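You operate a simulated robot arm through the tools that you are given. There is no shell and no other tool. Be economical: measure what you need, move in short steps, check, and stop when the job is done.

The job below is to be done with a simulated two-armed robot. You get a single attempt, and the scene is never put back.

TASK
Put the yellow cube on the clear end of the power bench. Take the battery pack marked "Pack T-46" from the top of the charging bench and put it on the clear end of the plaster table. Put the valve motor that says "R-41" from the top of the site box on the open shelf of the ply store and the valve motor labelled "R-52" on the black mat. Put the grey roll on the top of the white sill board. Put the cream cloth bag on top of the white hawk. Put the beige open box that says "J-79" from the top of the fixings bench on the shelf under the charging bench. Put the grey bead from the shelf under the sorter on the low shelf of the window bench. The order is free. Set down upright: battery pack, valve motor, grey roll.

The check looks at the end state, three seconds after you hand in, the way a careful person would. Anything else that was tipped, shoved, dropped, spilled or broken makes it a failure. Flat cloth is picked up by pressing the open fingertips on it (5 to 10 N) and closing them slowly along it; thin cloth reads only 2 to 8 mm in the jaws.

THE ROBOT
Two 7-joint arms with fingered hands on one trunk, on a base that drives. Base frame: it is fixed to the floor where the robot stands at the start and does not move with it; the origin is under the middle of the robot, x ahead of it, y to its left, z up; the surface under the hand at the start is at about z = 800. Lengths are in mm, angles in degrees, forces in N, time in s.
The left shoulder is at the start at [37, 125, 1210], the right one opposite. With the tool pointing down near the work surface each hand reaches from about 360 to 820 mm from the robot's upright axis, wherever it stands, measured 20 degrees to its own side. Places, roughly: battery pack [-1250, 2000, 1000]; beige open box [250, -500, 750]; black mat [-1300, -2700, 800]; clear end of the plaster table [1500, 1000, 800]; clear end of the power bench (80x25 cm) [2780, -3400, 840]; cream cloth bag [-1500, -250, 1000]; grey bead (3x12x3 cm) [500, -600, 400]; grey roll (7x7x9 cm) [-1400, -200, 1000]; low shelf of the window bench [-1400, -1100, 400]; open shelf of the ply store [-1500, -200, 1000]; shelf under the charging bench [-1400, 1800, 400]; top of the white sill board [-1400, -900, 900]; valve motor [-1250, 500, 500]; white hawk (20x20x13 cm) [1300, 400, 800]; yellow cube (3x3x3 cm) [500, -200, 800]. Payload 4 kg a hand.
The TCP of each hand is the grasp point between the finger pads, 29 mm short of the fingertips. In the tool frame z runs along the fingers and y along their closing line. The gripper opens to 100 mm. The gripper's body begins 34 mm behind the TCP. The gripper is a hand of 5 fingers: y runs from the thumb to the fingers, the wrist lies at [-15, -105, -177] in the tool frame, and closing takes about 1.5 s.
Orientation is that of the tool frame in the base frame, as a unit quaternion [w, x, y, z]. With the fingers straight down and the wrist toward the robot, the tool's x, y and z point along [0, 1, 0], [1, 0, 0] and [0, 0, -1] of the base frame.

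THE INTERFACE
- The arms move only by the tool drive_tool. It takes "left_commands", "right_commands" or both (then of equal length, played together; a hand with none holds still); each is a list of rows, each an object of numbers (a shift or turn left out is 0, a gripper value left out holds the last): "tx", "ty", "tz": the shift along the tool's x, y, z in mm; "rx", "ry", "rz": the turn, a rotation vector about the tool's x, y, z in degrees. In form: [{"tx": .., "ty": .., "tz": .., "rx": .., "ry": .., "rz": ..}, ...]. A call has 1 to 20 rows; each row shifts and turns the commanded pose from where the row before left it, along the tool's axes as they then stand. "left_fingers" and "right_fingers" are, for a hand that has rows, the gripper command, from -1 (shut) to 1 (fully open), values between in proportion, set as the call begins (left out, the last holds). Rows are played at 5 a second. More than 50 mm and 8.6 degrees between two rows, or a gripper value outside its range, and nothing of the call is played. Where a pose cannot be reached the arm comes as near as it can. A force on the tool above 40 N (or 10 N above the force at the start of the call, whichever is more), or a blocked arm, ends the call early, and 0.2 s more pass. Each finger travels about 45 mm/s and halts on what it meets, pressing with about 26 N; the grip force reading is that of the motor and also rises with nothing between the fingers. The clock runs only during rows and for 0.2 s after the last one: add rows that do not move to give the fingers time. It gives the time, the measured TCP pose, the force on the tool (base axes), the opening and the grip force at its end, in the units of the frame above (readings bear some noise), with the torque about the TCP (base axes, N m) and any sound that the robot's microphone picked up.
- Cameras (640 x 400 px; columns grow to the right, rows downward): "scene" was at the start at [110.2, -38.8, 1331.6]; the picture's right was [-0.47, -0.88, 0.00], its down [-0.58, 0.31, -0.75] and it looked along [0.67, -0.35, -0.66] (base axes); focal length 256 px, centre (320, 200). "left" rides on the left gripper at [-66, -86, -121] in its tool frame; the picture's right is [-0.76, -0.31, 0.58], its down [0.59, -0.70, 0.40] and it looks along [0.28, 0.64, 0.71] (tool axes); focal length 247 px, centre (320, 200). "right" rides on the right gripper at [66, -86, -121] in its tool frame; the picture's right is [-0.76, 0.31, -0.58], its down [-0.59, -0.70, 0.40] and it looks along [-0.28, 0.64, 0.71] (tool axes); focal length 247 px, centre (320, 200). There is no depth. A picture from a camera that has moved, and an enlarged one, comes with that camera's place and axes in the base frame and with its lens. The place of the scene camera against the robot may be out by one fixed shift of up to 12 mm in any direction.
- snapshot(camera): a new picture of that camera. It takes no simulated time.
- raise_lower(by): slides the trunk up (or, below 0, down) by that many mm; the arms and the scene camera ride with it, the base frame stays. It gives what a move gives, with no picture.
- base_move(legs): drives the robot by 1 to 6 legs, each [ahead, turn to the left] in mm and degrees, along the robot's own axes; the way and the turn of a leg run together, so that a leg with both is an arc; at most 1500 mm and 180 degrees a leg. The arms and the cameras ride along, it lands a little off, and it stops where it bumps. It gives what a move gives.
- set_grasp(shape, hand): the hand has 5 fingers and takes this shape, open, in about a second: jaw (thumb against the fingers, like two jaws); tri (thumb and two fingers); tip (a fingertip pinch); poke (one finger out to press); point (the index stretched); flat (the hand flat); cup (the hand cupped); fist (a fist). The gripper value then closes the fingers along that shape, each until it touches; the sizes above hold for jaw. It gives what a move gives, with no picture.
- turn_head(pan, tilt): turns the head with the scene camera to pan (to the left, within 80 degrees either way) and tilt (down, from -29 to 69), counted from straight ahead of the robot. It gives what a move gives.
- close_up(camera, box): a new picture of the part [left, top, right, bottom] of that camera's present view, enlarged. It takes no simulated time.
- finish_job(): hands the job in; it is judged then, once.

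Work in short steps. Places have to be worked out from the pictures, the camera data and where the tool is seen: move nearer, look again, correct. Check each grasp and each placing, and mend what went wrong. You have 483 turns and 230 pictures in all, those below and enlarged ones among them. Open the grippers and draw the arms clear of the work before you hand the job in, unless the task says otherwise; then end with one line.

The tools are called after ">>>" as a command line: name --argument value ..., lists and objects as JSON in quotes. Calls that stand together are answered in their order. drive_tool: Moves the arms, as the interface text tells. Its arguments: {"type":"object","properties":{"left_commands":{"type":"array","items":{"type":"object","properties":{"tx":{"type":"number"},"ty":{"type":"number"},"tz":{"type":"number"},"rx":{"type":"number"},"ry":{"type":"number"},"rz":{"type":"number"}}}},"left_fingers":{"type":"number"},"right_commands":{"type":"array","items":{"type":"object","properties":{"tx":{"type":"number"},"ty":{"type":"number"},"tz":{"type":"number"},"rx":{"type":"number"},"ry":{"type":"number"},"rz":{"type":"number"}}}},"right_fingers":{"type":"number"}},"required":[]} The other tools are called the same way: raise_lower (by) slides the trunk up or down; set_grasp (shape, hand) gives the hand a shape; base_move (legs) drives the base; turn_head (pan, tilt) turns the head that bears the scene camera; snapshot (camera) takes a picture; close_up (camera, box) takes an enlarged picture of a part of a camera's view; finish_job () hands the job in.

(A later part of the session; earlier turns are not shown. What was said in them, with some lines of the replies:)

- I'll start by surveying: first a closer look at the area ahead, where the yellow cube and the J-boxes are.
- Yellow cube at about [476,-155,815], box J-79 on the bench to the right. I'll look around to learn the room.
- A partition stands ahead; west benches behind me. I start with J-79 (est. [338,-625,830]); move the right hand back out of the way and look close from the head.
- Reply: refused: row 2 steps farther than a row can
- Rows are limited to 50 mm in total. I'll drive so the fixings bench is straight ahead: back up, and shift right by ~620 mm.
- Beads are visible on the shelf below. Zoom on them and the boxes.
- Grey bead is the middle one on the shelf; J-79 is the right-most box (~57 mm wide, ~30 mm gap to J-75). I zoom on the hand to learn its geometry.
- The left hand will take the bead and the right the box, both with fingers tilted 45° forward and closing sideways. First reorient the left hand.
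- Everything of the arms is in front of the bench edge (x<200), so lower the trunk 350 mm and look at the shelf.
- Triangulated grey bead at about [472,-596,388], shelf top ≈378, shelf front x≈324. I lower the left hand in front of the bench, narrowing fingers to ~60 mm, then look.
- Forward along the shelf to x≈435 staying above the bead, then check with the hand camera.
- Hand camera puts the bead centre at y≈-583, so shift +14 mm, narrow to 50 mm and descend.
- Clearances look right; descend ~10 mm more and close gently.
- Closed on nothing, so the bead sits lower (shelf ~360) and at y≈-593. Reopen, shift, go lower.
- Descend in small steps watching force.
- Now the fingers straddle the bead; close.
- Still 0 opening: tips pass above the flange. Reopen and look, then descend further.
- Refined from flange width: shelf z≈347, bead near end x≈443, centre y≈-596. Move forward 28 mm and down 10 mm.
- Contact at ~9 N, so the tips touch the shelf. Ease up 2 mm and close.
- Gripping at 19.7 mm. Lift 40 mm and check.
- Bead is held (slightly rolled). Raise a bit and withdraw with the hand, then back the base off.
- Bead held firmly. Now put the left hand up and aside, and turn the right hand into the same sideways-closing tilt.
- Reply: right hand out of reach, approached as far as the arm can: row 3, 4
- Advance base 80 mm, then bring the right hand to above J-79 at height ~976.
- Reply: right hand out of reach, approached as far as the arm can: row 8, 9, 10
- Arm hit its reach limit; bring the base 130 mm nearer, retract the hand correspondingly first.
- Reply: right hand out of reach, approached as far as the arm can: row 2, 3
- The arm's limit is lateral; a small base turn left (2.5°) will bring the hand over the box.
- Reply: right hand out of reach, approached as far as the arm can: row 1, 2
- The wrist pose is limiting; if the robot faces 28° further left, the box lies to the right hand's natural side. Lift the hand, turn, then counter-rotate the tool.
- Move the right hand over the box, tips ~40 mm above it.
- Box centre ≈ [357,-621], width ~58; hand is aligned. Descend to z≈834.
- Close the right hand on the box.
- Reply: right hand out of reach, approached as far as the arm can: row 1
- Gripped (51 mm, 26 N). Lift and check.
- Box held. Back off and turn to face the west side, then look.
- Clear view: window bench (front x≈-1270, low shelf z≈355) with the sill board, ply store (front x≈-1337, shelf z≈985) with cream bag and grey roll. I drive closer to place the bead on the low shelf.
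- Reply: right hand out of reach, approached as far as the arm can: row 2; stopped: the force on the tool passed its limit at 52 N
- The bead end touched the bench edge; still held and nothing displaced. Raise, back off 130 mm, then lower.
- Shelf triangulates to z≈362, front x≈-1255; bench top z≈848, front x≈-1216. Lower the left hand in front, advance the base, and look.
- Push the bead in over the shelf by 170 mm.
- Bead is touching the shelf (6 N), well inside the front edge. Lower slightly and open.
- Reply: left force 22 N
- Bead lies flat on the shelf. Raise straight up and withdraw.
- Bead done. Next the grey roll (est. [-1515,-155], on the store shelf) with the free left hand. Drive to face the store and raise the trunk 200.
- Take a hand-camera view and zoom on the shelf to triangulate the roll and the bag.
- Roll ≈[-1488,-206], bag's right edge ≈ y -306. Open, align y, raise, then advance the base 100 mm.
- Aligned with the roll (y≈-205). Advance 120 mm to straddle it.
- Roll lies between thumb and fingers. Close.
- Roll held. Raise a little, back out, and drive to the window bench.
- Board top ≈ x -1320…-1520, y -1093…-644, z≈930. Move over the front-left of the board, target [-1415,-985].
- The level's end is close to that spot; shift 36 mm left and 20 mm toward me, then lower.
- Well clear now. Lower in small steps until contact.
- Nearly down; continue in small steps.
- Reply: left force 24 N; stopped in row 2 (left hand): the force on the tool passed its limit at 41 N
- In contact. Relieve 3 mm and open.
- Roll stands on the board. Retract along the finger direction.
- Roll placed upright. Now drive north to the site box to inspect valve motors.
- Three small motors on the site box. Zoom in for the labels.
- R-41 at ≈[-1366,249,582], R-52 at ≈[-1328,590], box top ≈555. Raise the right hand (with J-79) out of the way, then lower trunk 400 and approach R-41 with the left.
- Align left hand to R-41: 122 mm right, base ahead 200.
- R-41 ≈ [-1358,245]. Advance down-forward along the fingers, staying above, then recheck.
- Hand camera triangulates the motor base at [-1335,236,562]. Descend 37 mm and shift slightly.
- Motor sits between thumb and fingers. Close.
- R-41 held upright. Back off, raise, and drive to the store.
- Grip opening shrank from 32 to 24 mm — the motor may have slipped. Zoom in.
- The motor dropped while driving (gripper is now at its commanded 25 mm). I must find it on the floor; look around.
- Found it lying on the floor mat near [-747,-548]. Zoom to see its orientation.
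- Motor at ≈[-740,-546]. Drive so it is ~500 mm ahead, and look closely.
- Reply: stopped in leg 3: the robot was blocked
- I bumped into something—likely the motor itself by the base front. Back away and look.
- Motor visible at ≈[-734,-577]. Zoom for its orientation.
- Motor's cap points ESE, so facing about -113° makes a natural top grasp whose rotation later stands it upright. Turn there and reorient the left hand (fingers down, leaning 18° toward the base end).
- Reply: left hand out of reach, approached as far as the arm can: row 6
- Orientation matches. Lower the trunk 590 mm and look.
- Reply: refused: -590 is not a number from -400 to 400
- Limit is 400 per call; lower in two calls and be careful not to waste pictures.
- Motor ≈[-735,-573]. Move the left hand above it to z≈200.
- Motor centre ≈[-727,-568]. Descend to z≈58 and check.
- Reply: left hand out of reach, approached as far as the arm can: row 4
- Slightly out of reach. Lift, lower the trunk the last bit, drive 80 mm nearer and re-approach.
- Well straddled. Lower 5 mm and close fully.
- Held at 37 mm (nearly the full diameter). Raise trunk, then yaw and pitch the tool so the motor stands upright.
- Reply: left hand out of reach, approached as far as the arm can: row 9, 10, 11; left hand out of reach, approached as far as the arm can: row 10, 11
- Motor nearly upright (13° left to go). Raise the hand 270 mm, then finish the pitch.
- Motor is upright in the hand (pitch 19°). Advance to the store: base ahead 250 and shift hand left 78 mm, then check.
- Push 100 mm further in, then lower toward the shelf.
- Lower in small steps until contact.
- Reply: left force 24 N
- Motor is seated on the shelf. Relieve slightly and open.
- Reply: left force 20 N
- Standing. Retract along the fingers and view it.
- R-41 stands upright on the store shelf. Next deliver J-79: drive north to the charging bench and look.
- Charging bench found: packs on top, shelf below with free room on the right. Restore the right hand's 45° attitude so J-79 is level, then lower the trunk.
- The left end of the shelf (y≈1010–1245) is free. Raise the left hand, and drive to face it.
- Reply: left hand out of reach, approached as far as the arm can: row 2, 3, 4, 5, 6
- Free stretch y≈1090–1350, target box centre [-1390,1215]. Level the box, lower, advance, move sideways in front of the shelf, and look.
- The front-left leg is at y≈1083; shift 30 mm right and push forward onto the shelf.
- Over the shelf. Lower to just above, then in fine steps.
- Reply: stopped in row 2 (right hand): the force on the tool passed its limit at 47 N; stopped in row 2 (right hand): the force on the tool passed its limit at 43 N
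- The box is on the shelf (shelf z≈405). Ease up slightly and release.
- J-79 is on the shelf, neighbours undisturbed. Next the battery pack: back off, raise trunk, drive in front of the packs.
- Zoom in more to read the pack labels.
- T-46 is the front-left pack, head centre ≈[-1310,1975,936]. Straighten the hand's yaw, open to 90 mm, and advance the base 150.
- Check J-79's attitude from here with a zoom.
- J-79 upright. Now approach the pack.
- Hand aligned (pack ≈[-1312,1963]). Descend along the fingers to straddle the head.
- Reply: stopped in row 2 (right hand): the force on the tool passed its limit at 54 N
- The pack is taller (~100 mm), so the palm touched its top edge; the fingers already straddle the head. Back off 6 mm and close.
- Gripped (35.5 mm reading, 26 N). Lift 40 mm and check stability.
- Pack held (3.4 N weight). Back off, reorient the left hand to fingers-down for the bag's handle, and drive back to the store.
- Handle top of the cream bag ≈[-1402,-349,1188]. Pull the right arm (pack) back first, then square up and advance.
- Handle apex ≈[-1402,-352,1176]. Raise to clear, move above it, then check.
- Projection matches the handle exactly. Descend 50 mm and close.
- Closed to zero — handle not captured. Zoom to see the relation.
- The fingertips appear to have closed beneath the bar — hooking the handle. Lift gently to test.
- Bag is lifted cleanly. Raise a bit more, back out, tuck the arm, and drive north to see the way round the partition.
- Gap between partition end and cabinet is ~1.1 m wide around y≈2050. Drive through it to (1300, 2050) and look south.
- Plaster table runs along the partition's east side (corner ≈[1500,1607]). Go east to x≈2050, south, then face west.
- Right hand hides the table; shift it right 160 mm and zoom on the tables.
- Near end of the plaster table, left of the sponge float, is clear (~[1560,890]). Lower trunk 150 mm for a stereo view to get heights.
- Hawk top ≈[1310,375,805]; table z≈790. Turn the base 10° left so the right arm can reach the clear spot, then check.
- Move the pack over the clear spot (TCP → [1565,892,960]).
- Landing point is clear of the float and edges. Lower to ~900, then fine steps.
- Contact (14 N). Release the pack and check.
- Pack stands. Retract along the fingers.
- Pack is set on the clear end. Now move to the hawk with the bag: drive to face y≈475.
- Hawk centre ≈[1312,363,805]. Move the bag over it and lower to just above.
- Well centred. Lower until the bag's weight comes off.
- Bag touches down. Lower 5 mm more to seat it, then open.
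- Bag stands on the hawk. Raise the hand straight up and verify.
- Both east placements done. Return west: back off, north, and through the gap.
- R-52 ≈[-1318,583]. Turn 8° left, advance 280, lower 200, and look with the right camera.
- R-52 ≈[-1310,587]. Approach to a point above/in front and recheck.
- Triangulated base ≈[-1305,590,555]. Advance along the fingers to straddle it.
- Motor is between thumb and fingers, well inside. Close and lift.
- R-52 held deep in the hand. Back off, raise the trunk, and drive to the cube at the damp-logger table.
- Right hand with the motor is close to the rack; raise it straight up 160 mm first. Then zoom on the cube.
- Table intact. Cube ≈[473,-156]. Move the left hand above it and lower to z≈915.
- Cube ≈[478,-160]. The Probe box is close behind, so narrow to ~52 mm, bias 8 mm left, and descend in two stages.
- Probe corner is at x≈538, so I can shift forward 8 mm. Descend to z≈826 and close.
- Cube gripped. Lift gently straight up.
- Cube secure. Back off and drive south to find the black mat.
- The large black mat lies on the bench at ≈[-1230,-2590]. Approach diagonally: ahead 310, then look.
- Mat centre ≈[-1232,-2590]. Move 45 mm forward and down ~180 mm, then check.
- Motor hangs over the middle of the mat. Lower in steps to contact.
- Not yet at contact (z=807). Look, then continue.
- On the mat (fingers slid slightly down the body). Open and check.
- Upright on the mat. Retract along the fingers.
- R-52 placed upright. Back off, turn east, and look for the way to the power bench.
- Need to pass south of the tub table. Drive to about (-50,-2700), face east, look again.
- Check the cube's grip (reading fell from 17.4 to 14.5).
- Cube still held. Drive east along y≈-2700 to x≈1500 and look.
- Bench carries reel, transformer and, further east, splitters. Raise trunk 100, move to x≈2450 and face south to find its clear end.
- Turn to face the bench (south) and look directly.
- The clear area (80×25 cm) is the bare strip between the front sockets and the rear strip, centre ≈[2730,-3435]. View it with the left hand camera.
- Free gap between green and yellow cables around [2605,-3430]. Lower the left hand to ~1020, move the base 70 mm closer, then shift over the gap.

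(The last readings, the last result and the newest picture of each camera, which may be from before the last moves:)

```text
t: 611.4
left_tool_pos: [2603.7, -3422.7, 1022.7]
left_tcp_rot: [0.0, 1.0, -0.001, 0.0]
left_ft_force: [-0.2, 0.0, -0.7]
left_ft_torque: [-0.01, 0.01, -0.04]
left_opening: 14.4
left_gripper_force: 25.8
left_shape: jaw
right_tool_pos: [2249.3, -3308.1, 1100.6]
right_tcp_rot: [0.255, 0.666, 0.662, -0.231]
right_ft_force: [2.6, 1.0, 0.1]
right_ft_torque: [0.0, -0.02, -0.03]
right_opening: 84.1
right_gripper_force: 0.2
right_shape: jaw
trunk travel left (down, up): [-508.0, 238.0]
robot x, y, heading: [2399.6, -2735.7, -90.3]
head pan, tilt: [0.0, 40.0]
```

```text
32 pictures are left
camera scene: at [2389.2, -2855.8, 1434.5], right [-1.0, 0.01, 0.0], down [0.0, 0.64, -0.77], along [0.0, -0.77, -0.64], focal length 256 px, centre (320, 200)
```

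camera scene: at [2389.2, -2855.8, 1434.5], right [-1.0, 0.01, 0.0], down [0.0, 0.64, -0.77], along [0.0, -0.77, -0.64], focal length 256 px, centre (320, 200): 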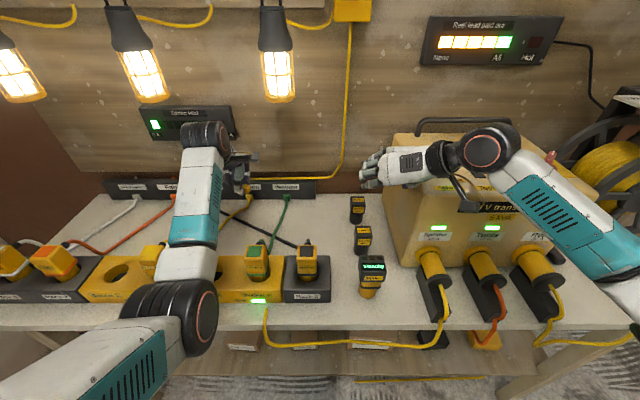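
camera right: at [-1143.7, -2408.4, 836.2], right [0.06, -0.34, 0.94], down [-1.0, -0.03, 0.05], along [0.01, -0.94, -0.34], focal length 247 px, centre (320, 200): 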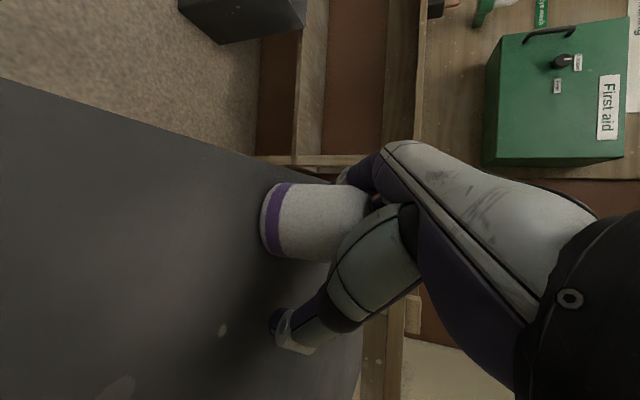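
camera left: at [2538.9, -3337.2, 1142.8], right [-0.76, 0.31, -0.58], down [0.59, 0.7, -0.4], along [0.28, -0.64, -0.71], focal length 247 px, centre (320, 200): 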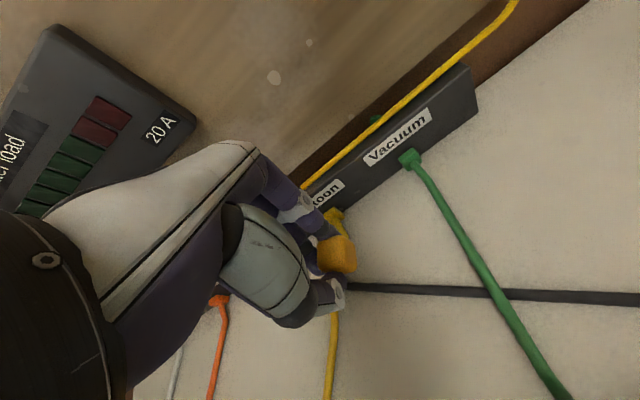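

Right fingers lightly touch the transformer — withdraw that hand. The cube's best bare spot is [2620,-3375], clear of the black, yellow and green leads.

>>> drive_tool --right_commands '[{"tx": 15, "tz": -13}, {"tx": 30, "tz": -26}, {"tx": 30, "tz": -26}, {"tx": 30, "tz": -26}]' --left_commands '[{}, {"tx": 8, "ty": -24}, {"tx": 8, "ty": -24}, {}]'

>>> drive_tool --left_commands '[{"tz": 35}, {"tz": 35}, {"tz": 30}]'

>>> snapshot --camera "left"

>>> snapshot --camera "scene"

```text
t: 612.4
left_tool_pos: [2619.6, -3372.2, 1024.4]
left_tcp_rot: [0.0, 1.0, -0.001, 0.001]
left_ft_force: [-0.4, -0.3, -0.2]
left_ft_torque: [-0.01, -0.02, -0.02]
left_opening: 14.4
left_gripper_force: 25.7
left_shape: jaw
right_tool_pos: [2248.9, -3167.3, 1102.9]
right_tcp_rot: [0.255, 0.666, 0.662, -0.231]
right_ft_force: [0.4, -0.8, 0.2]
right_ft_torque: [-0.02, 0.0, 0.01]
right_opening: 84.7
right_gripper_force: 0.0
right_shape: jaw
trunk travel left (down, up): [-508.0, 238.0]
robot x, y, heading: [2396.3, -2737.6, -90.2]
head pan, tilt: [0.0, 40.0]
```

```text
t: 613.1
left_tool_pos: [2617.6, -3374.8, 922.3]
left_tcp_rot: [0.0, 1.0, -0.001, 0.001]
left_ft_force: [0.4, 0.3, 0.1]
left_ft_torque: [0.0, -0.02, -0.03]
left_opening: 14.3
left_gripper_force: 26.1
left_shape: jaw
right_tool_pos: [2249.8, -3168.2, 1101.7]
right_tcp_rot: [0.254, 0.666, 0.662, -0.23]
right_ft_force: [0.8, 0.7, 0.3]
right_ft_torque: [0.01, 0.0, -0.04]
right_opening: 84.8
right_gripper_force: 0.1
right_shape: jaw
trunk travel left (down, up): [-508.0, 238.0]
robot x, y, heading: [2396.9, -2737.9, -90.5]
head pan, tilt: [0.0, 40.0]
```

```text
31 pictures are left
camera left: at [2552.9, -3288.8, 1042.6], right [-0.76, 0.31, -0.58], down [0.59, 0.7, -0.4], along [0.28, -0.64, -0.71], focal length 247 px, centre (320, 200)
```

left: 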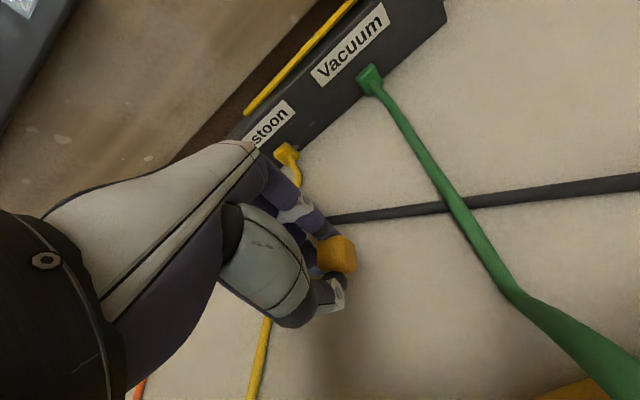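

```text
30 pictures are left
camera scene: at [2388.2, -2855.3, 1434.6], right [-1.0, 0.01, 0.0], down [0.0, 0.64, -0.77], along [0.0, -0.77, -0.64], focal length 256 px, centre (320, 200)
```

scene: 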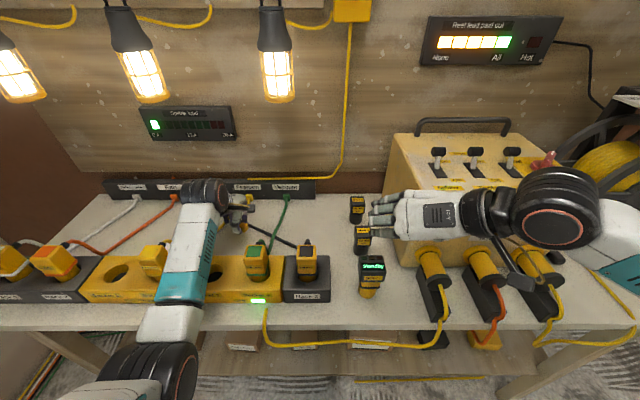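

Landing spot is bare with margins. Descend to near contact, then fine.

>>> drive_tool --left_commands '[{"tz": 15}, {"tz": 12}]'

>>> drive_tool --left_commands '[{"tz": 5}, {"tz": 4}, {"tz": 4}]'

>>> snapshot --camera "left"

```text
t: 613.8
left_tool_pos: [2619.5, -3375.3, 895.3]
left_tcp_rot: [0.0, 1.0, -0.001, 0.0]
left_ft_force: [0.4, -0.4, -0.2]
left_ft_torque: [0.0, 0.0, -0.02]
left_opening: 14.2
left_gripper_force: 25.9
left_shape: jaw
right_tool_pos: [2249.9, -3168.0, 1102.6]
right_tcp_rot: [0.255, 0.666, 0.662, -0.231]
right_ft_force: [-0.7, -0.1, 0.3]
right_ft_torque: [-0.01, 0.0, -0.01]
right_opening: 84.9
right_gripper_force: 0.1
right_shape: jaw
trunk travel left (down, up): [-508.0, 238.0]
robot x, y, heading: [2400.6, -2740.5, -90.6]
head pan, tilt: [0.0, 40.0]
```

```text
t: 614.5
left_tool_pos: [2620.4, -3374.1, 881.6]
left_tcp_rot: [-0.001, 1.0, -0.001, 0.001]
left_ft_force: [-0.5, 0.0, -0.3]
left_ft_torque: [0.03, 0.03, 0.02]
left_opening: 14.2
left_gripper_force: 26.2
left_shape: jaw
right_tool_pos: [2249.7, -3168.9, 1103.0]
right_tcp_rot: [0.255, 0.665, 0.662, -0.231]
right_ft_force: [-0.3, -0.7, -0.7]
right_ft_torque: [0.0, -0.04, 0.0]
right_opening: 84.9
right_gripper_force: 0.2
right_shape: jaw
trunk travel left (down, up): [-508.0, 238.0]
robot x, y, heading: [2397.2, -2739.5, -90.2]
head pan, tilt: [0.0, 40.0]
```

```text
29 pictures are left
camera left: at [2553.9, -3288.7, 1002.7], right [-0.76, 0.31, -0.58], down [0.59, 0.7, -0.4], along [0.28, -0.64, -0.71], focal length 247 px, centre (320, 200)
```

left: 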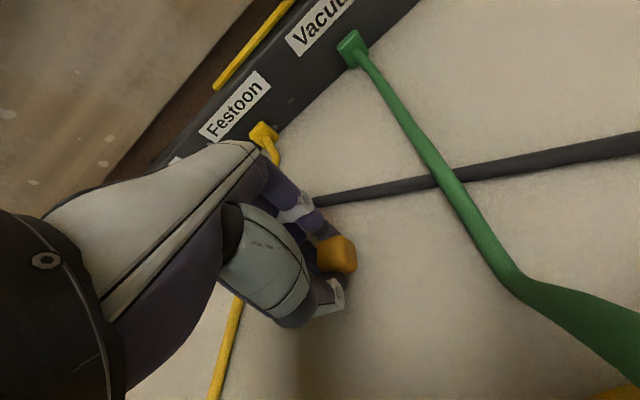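

>>> drive_tool --left_commands '[{"tz": 4}, {"tz": 4}, {"tz": 3}]'

>>> drive_tool --left_commands '[{"tz": 3}, {"tz": 3}, {"tz": 3}]'

>>> drive_tool --left_commands '[{"tz": 3}, {"tz": 3}, {"tz": 3}]'

```text
t: 615.4
left_tool_pos: [2619.6, -3374.9, 878.5]
left_tcp_rot: [0.006, 1.0, -0.001, 0.001]
left_ft_force: [0.6, 7.1, 32.6]
left_ft_torque: [0.91, -0.03, 0.03]
left_opening: 18.3
left_gripper_force: 25.7
left_shape: jaw
right_tool_pos: [2247.7, -3165.3, 1105.1]
right_tcp_rot: [0.256, 0.666, 0.661, -0.232]
right_ft_force: [-0.6, 0.3, -0.8]
right_ft_torque: [0.01, 0.03, 0.0]
right_opening: 84.8
right_gripper_force: 0.0
right_shape: jaw
trunk travel left (down, up): [-508.0, 238.0]
robot x, y, heading: [2397.2, -2739.0, -90.5]
head pan, tilt: [0.0, 40.0]
```

```text
t: 615.8
left_tool_pos: [2620.5, -3379.4, 879.5]
left_tcp_rot: [0.011, 1.0, 0.0, 0.001]
left_ft_force: [1.2, 4.0, 17.9]
left_ft_torque: [0.58, 0.04, 0.0]
left_opening: 17.1
left_gripper_force: 26.1
left_shape: jaw
right_tool_pos: [2250.0, -3167.9, 1101.8]
right_tcp_rot: [0.255, 0.665, 0.662, -0.232]
right_ft_force: [1.2, -0.4, -0.3]
right_ft_torque: [0.01, -0.04, 0.0]
right_opening: 84.8
right_gripper_force: 0.1
right_shape: jaw
trunk travel left (down, up): [-508.0, 238.0]
robot x, y, heading: [2400.0, -2738.9, -90.4]
head pan, tilt: [0.0, 40.0]
stopped in row 2 (left hand): the force on the tool passed its limit at 44 N (the readings are from after the stop); the commanded pose is now the measured one
```

```text
t: 616.5
left_tool_pos: [2620.4, -3381.5, 879.4]
left_tcp_rot: [0.019, 1.0, -0.002, 0.001]
left_ft_force: [0.0, 4.7, 17.4]
left_ft_torque: [0.58, 0.0, 0.01]
left_opening: 17.6
left_gripper_force: 25.8
left_shape: jaw
right_tool_pos: [2248.4, -3168.7, 1102.9]
right_tcp_rot: [0.255, 0.666, 0.662, -0.231]
right_ft_force: [-1.1, -1.0, -0.6]
right_ft_torque: [0.01, -0.01, 0.01]
right_opening: 85.1
right_gripper_force: 0.1
right_shape: jaw
trunk travel left (down, up): [-508.0, 238.0]
robot x, y, heading: [2396.0, -2737.7, -90.3]
head pan, tilt: [0.0, 40.0]
stopped in row 3 (left hand): the force on the tool passed its limit at 42 N (the readings are from after the stop); the commanded pose is now the measured one
```

Cube/fingertips are on the bench. Ease up 2 mm and open.

>>> drive_tool --left_commands '[{"tz": -2}, {}]'

>>> drive_tool --left_commands '[{}, {}, {}]' --left_fingers -0.1

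>>> snapshot --camera "left"

```text
t: 617.1
left_tool_pos: [2621.5, -3381.0, 879.7]
left_tcp_rot: [0.015, 1.0, 0.0, 0.0]
left_ft_force: [0.0, -2.8, 13.8]
left_ft_torque: [0.2, 0.02, 0.01]
left_opening: 18.1
left_gripper_force: 25.7
left_shape: jaw
right_tool_pos: [2248.3, -3167.8, 1103.4]
right_tcp_rot: [0.254, 0.666, 0.663, -0.231]
right_ft_force: [-0.6, 0.0, -0.3]
right_ft_torque: [0.01, -0.03, 0.05]
right_opening: 85.0
right_gripper_force: 0.0
right_shape: jaw
trunk travel left (down, up): [-508.0, 238.0]
robot x, y, heading: [2400.0, -2735.0, -90.5]
head pan, tilt: [0.0, 40.0]
```

```text
t: 617.9
left_tool_pos: [2621.8, -3380.9, 879.0]
left_tcp_rot: [0.016, 1.0, 0.001, 0.002]
left_ft_force: [3.7, -1.6, 17.2]
left_ft_torque: [0.17, -0.11, -0.03]
left_opening: 43.3
left_gripper_force: 0.0
left_shape: jaw
right_tool_pos: [2249.3, -3166.6, 1103.1]
right_tcp_rot: [0.254, 0.666, 0.662, -0.231]
right_ft_force: [0.1, 0.8, 0.1]
right_ft_torque: [0.0, 0.01, -0.03]
right_opening: 85.0
right_gripper_force: 0.0
right_shape: jaw
trunk travel left (down, up): [-508.0, 238.0]
robot x, y, heading: [2399.4, -2736.7, -90.6]
head pan, tilt: [0.0, 40.0]
```

```text
28 pictures are left
camera left: at [2555.5, -3292.2, 996.1], right [-0.76, 0.29, -0.59], down [0.59, 0.69, -0.42], along [0.29, -0.66, -0.69], focal length 247 px, centre (320, 200)
```

left: 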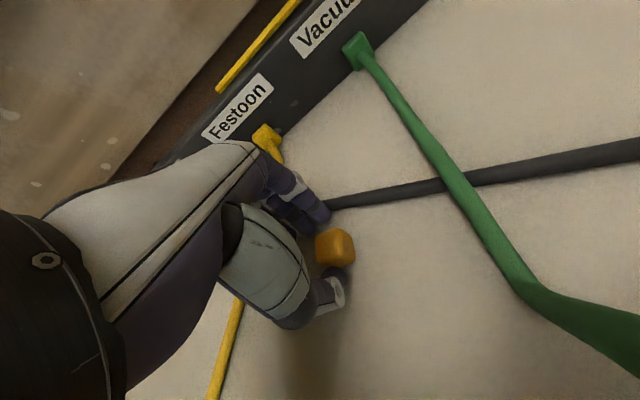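

Cube released on the bare surface. Lift the hand straight up.

>>> drive_tool --left_commands '[{"tz": -10}, {"tz": -25}, {"tz": -40}, {"tz": -40}, {"tz": -40}]'

>>> snapshot --camera "left"

```text
t: 619.1
left_tool_pos: [2619.3, -3374.1, 1033.4]
left_tcp_rot: [0.013, 1.0, -0.001, 0.002]
left_ft_force: [0.3, -0.3, -0.1]
left_ft_torque: [0.02, 0.0, 0.01]
left_opening: 44.6
left_gripper_force: 0.1
left_shape: jaw
right_tool_pos: [2250.6, -3167.7, 1101.9]
right_tcp_rot: [0.255, 0.665, 0.663, -0.232]
right_ft_force: [0.6, 1.0, -0.5]
right_ft_torque: [-0.02, 0.0, 0.03]
right_opening: 84.7
right_gripper_force: 0.0
right_shape: jaw
trunk travel left (down, up): [-508.0, 238.0]
robot x, y, heading: [2401.2, -2737.6, -90.5]
head pan, tilt: [0.0, 40.0]
```

```text
27 pictures are left
camera left: at [2555.0, -3286.6, 1151.7], right [-0.76, 0.29, -0.59], down [0.59, 0.69, -0.42], along [0.28, -0.66, -0.69], focal length 247 px, centre (320, 200)
```

left: 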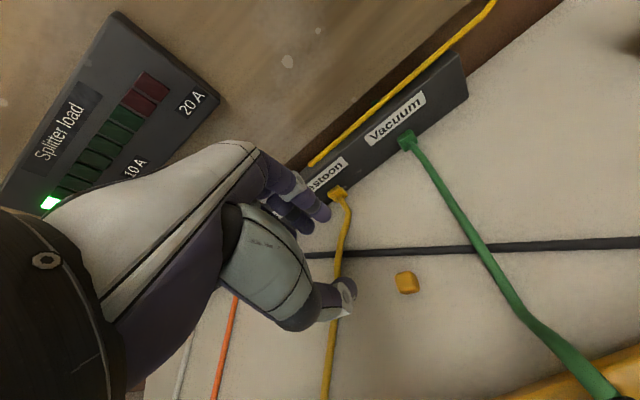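

Cube rests on the bare bench. Withdraw the arms and base, then take a final look.

>>> drive_tool --left_commands '[{"tz": -40}, {"tz": -40}, {"ty": -40}, {"ty": -40}, {"ty": -40}]' --right_commands '[{}, {}, {"tx": 20, "tz": -20}, {"tx": 20, "tz": -20}, {}]' --left_fingers 1.0 --right_fingers 1.0

>>> base_move --legs '[[-150, 0]]'

>>> snapshot --camera "scene"

```text
t: 620.3
left_tool_pos: [2619.5, -3252.9, 1111.1]
left_tcp_rot: [0.014, 1.0, -0.001, 0.001]
left_ft_force: [-0.4, 0.0, -0.3]
left_ft_torque: [-0.02, 0.04, 0.0]
left_opening: 99.9
left_gripper_force: 0.1
left_shape: jaw
right_tool_pos: [2248.6, -3111.3, 1107.0]
right_tcp_rot: [0.255, 0.666, 0.662, -0.232]
right_ft_force: [-0.4, 0.1, 0.1]
right_ft_torque: [0.04, 0.01, 0.0]
right_opening: 99.9
right_gripper_force: 0.1
right_shape: jaw
trunk travel left (down, up): [-508.0, 238.0]
robot x, y, heading: [2398.5, -2740.7, -90.2]
head pan, tilt: [0.0, 40.0]
```

```text
t: 621.7
left_tool_pos: [2620.3, -3101.7, 1110.3]
left_tcp_rot: [0.015, 1.0, 0.001, 0.001]
left_ft_force: [0.0, 0.6, -0.3]
left_ft_torque: [-0.03, 0.01, 0.03]
left_opening: 99.4
left_gripper_force: 0.2
left_shape: jaw
right_tool_pos: [2248.6, -2960.8, 1106.1]
right_tcp_rot: [0.256, 0.665, 0.663, -0.23]
right_ft_force: [0.0, -0.1, 0.1]
right_ft_torque: [0.03, -0.03, -0.01]
right_opening: 99.7
right_gripper_force: 0.1
right_shape: jaw
trunk travel left (down, up): [-508.0, 238.0]
robot x, y, heading: [2400.0, -2585.5, -90.1]
head pan, tilt: [0.0, 40.0]
```

```text
26 pictures are left
camera scene: at [2388.9, -2703.0, 1434.8], right [-1.0, 0.0, 0.0], down [0.0, 0.64, -0.77], along [0.0, -0.77, -0.64], focal length 256 px, centre (320, 200)
```

scene: 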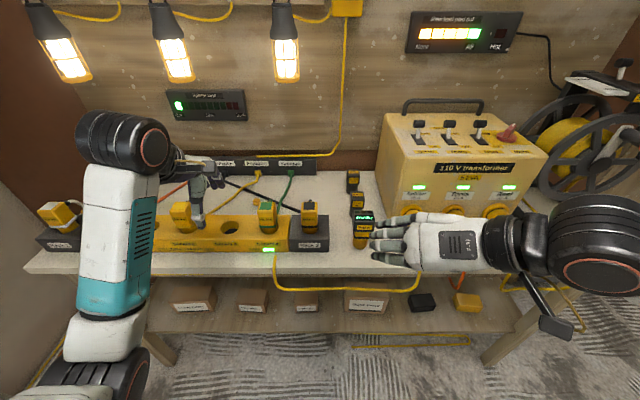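

>>> close_up --camera "scene" --box '[130, 150, 350, 260]'

```text
2.91 times, centred on (240, 205) of scene
camera zoom: at [2388.9, -2703.0, 1434.8], right [-1.0, 0.0, 0.0], down [0.0, 0.64, -0.77], along [0.0, -0.77, -0.64], focal length 744 px, centre (553, 186)
```

zoom: 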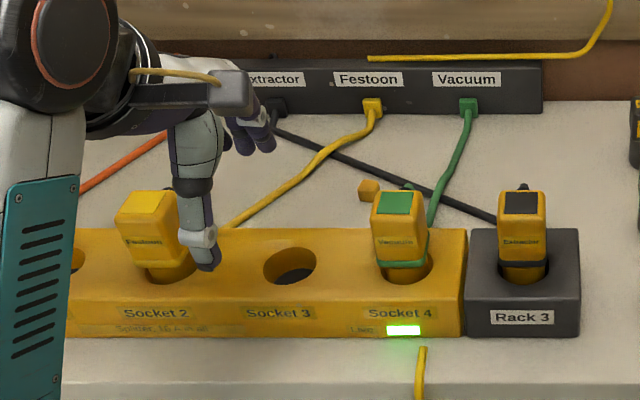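

Cube stands free between the leads, inside the clear east-end strip. Back away fully and hand in.

>>> base_move --legs '[[-200, 0]]'

>>> finish_job

```text
t: 623.2
left_tool_pos: [2620.7, -2904.1, 1111.4]
left_tcp_rot: [0.014, 1.0, -0.001, 0.001]
left_ft_force: [0.1, 1.7, 0.2]
left_ft_torque: [-0.04, 0.01, 0.0]
left_opening: 99.6
left_gripper_force: 0.0
left_shape: jaw
right_tool_pos: [2250.3, -2762.8, 1107.3]
right_tcp_rot: [0.254, 0.666, 0.662, -0.231]
right_ft_force: [0.3, 0.4, 0.1]
right_ft_torque: [0.04, -0.03, -0.08]
right_opening: 99.8
right_gripper_force: 0.1
right_shape: jaw
trunk travel left (down, up): [-508.0, 238.0]
robot x, y, heading: [2398.2, -2387.9, -90.2]
head pan, tilt: [0.0, 40.0]
```

```text
The job is handed in.
```

All eight items are placed and the job is handed in; R-41 fell to the floor once during a drive and the base bumped it, but it now stands upright on the store shelf.
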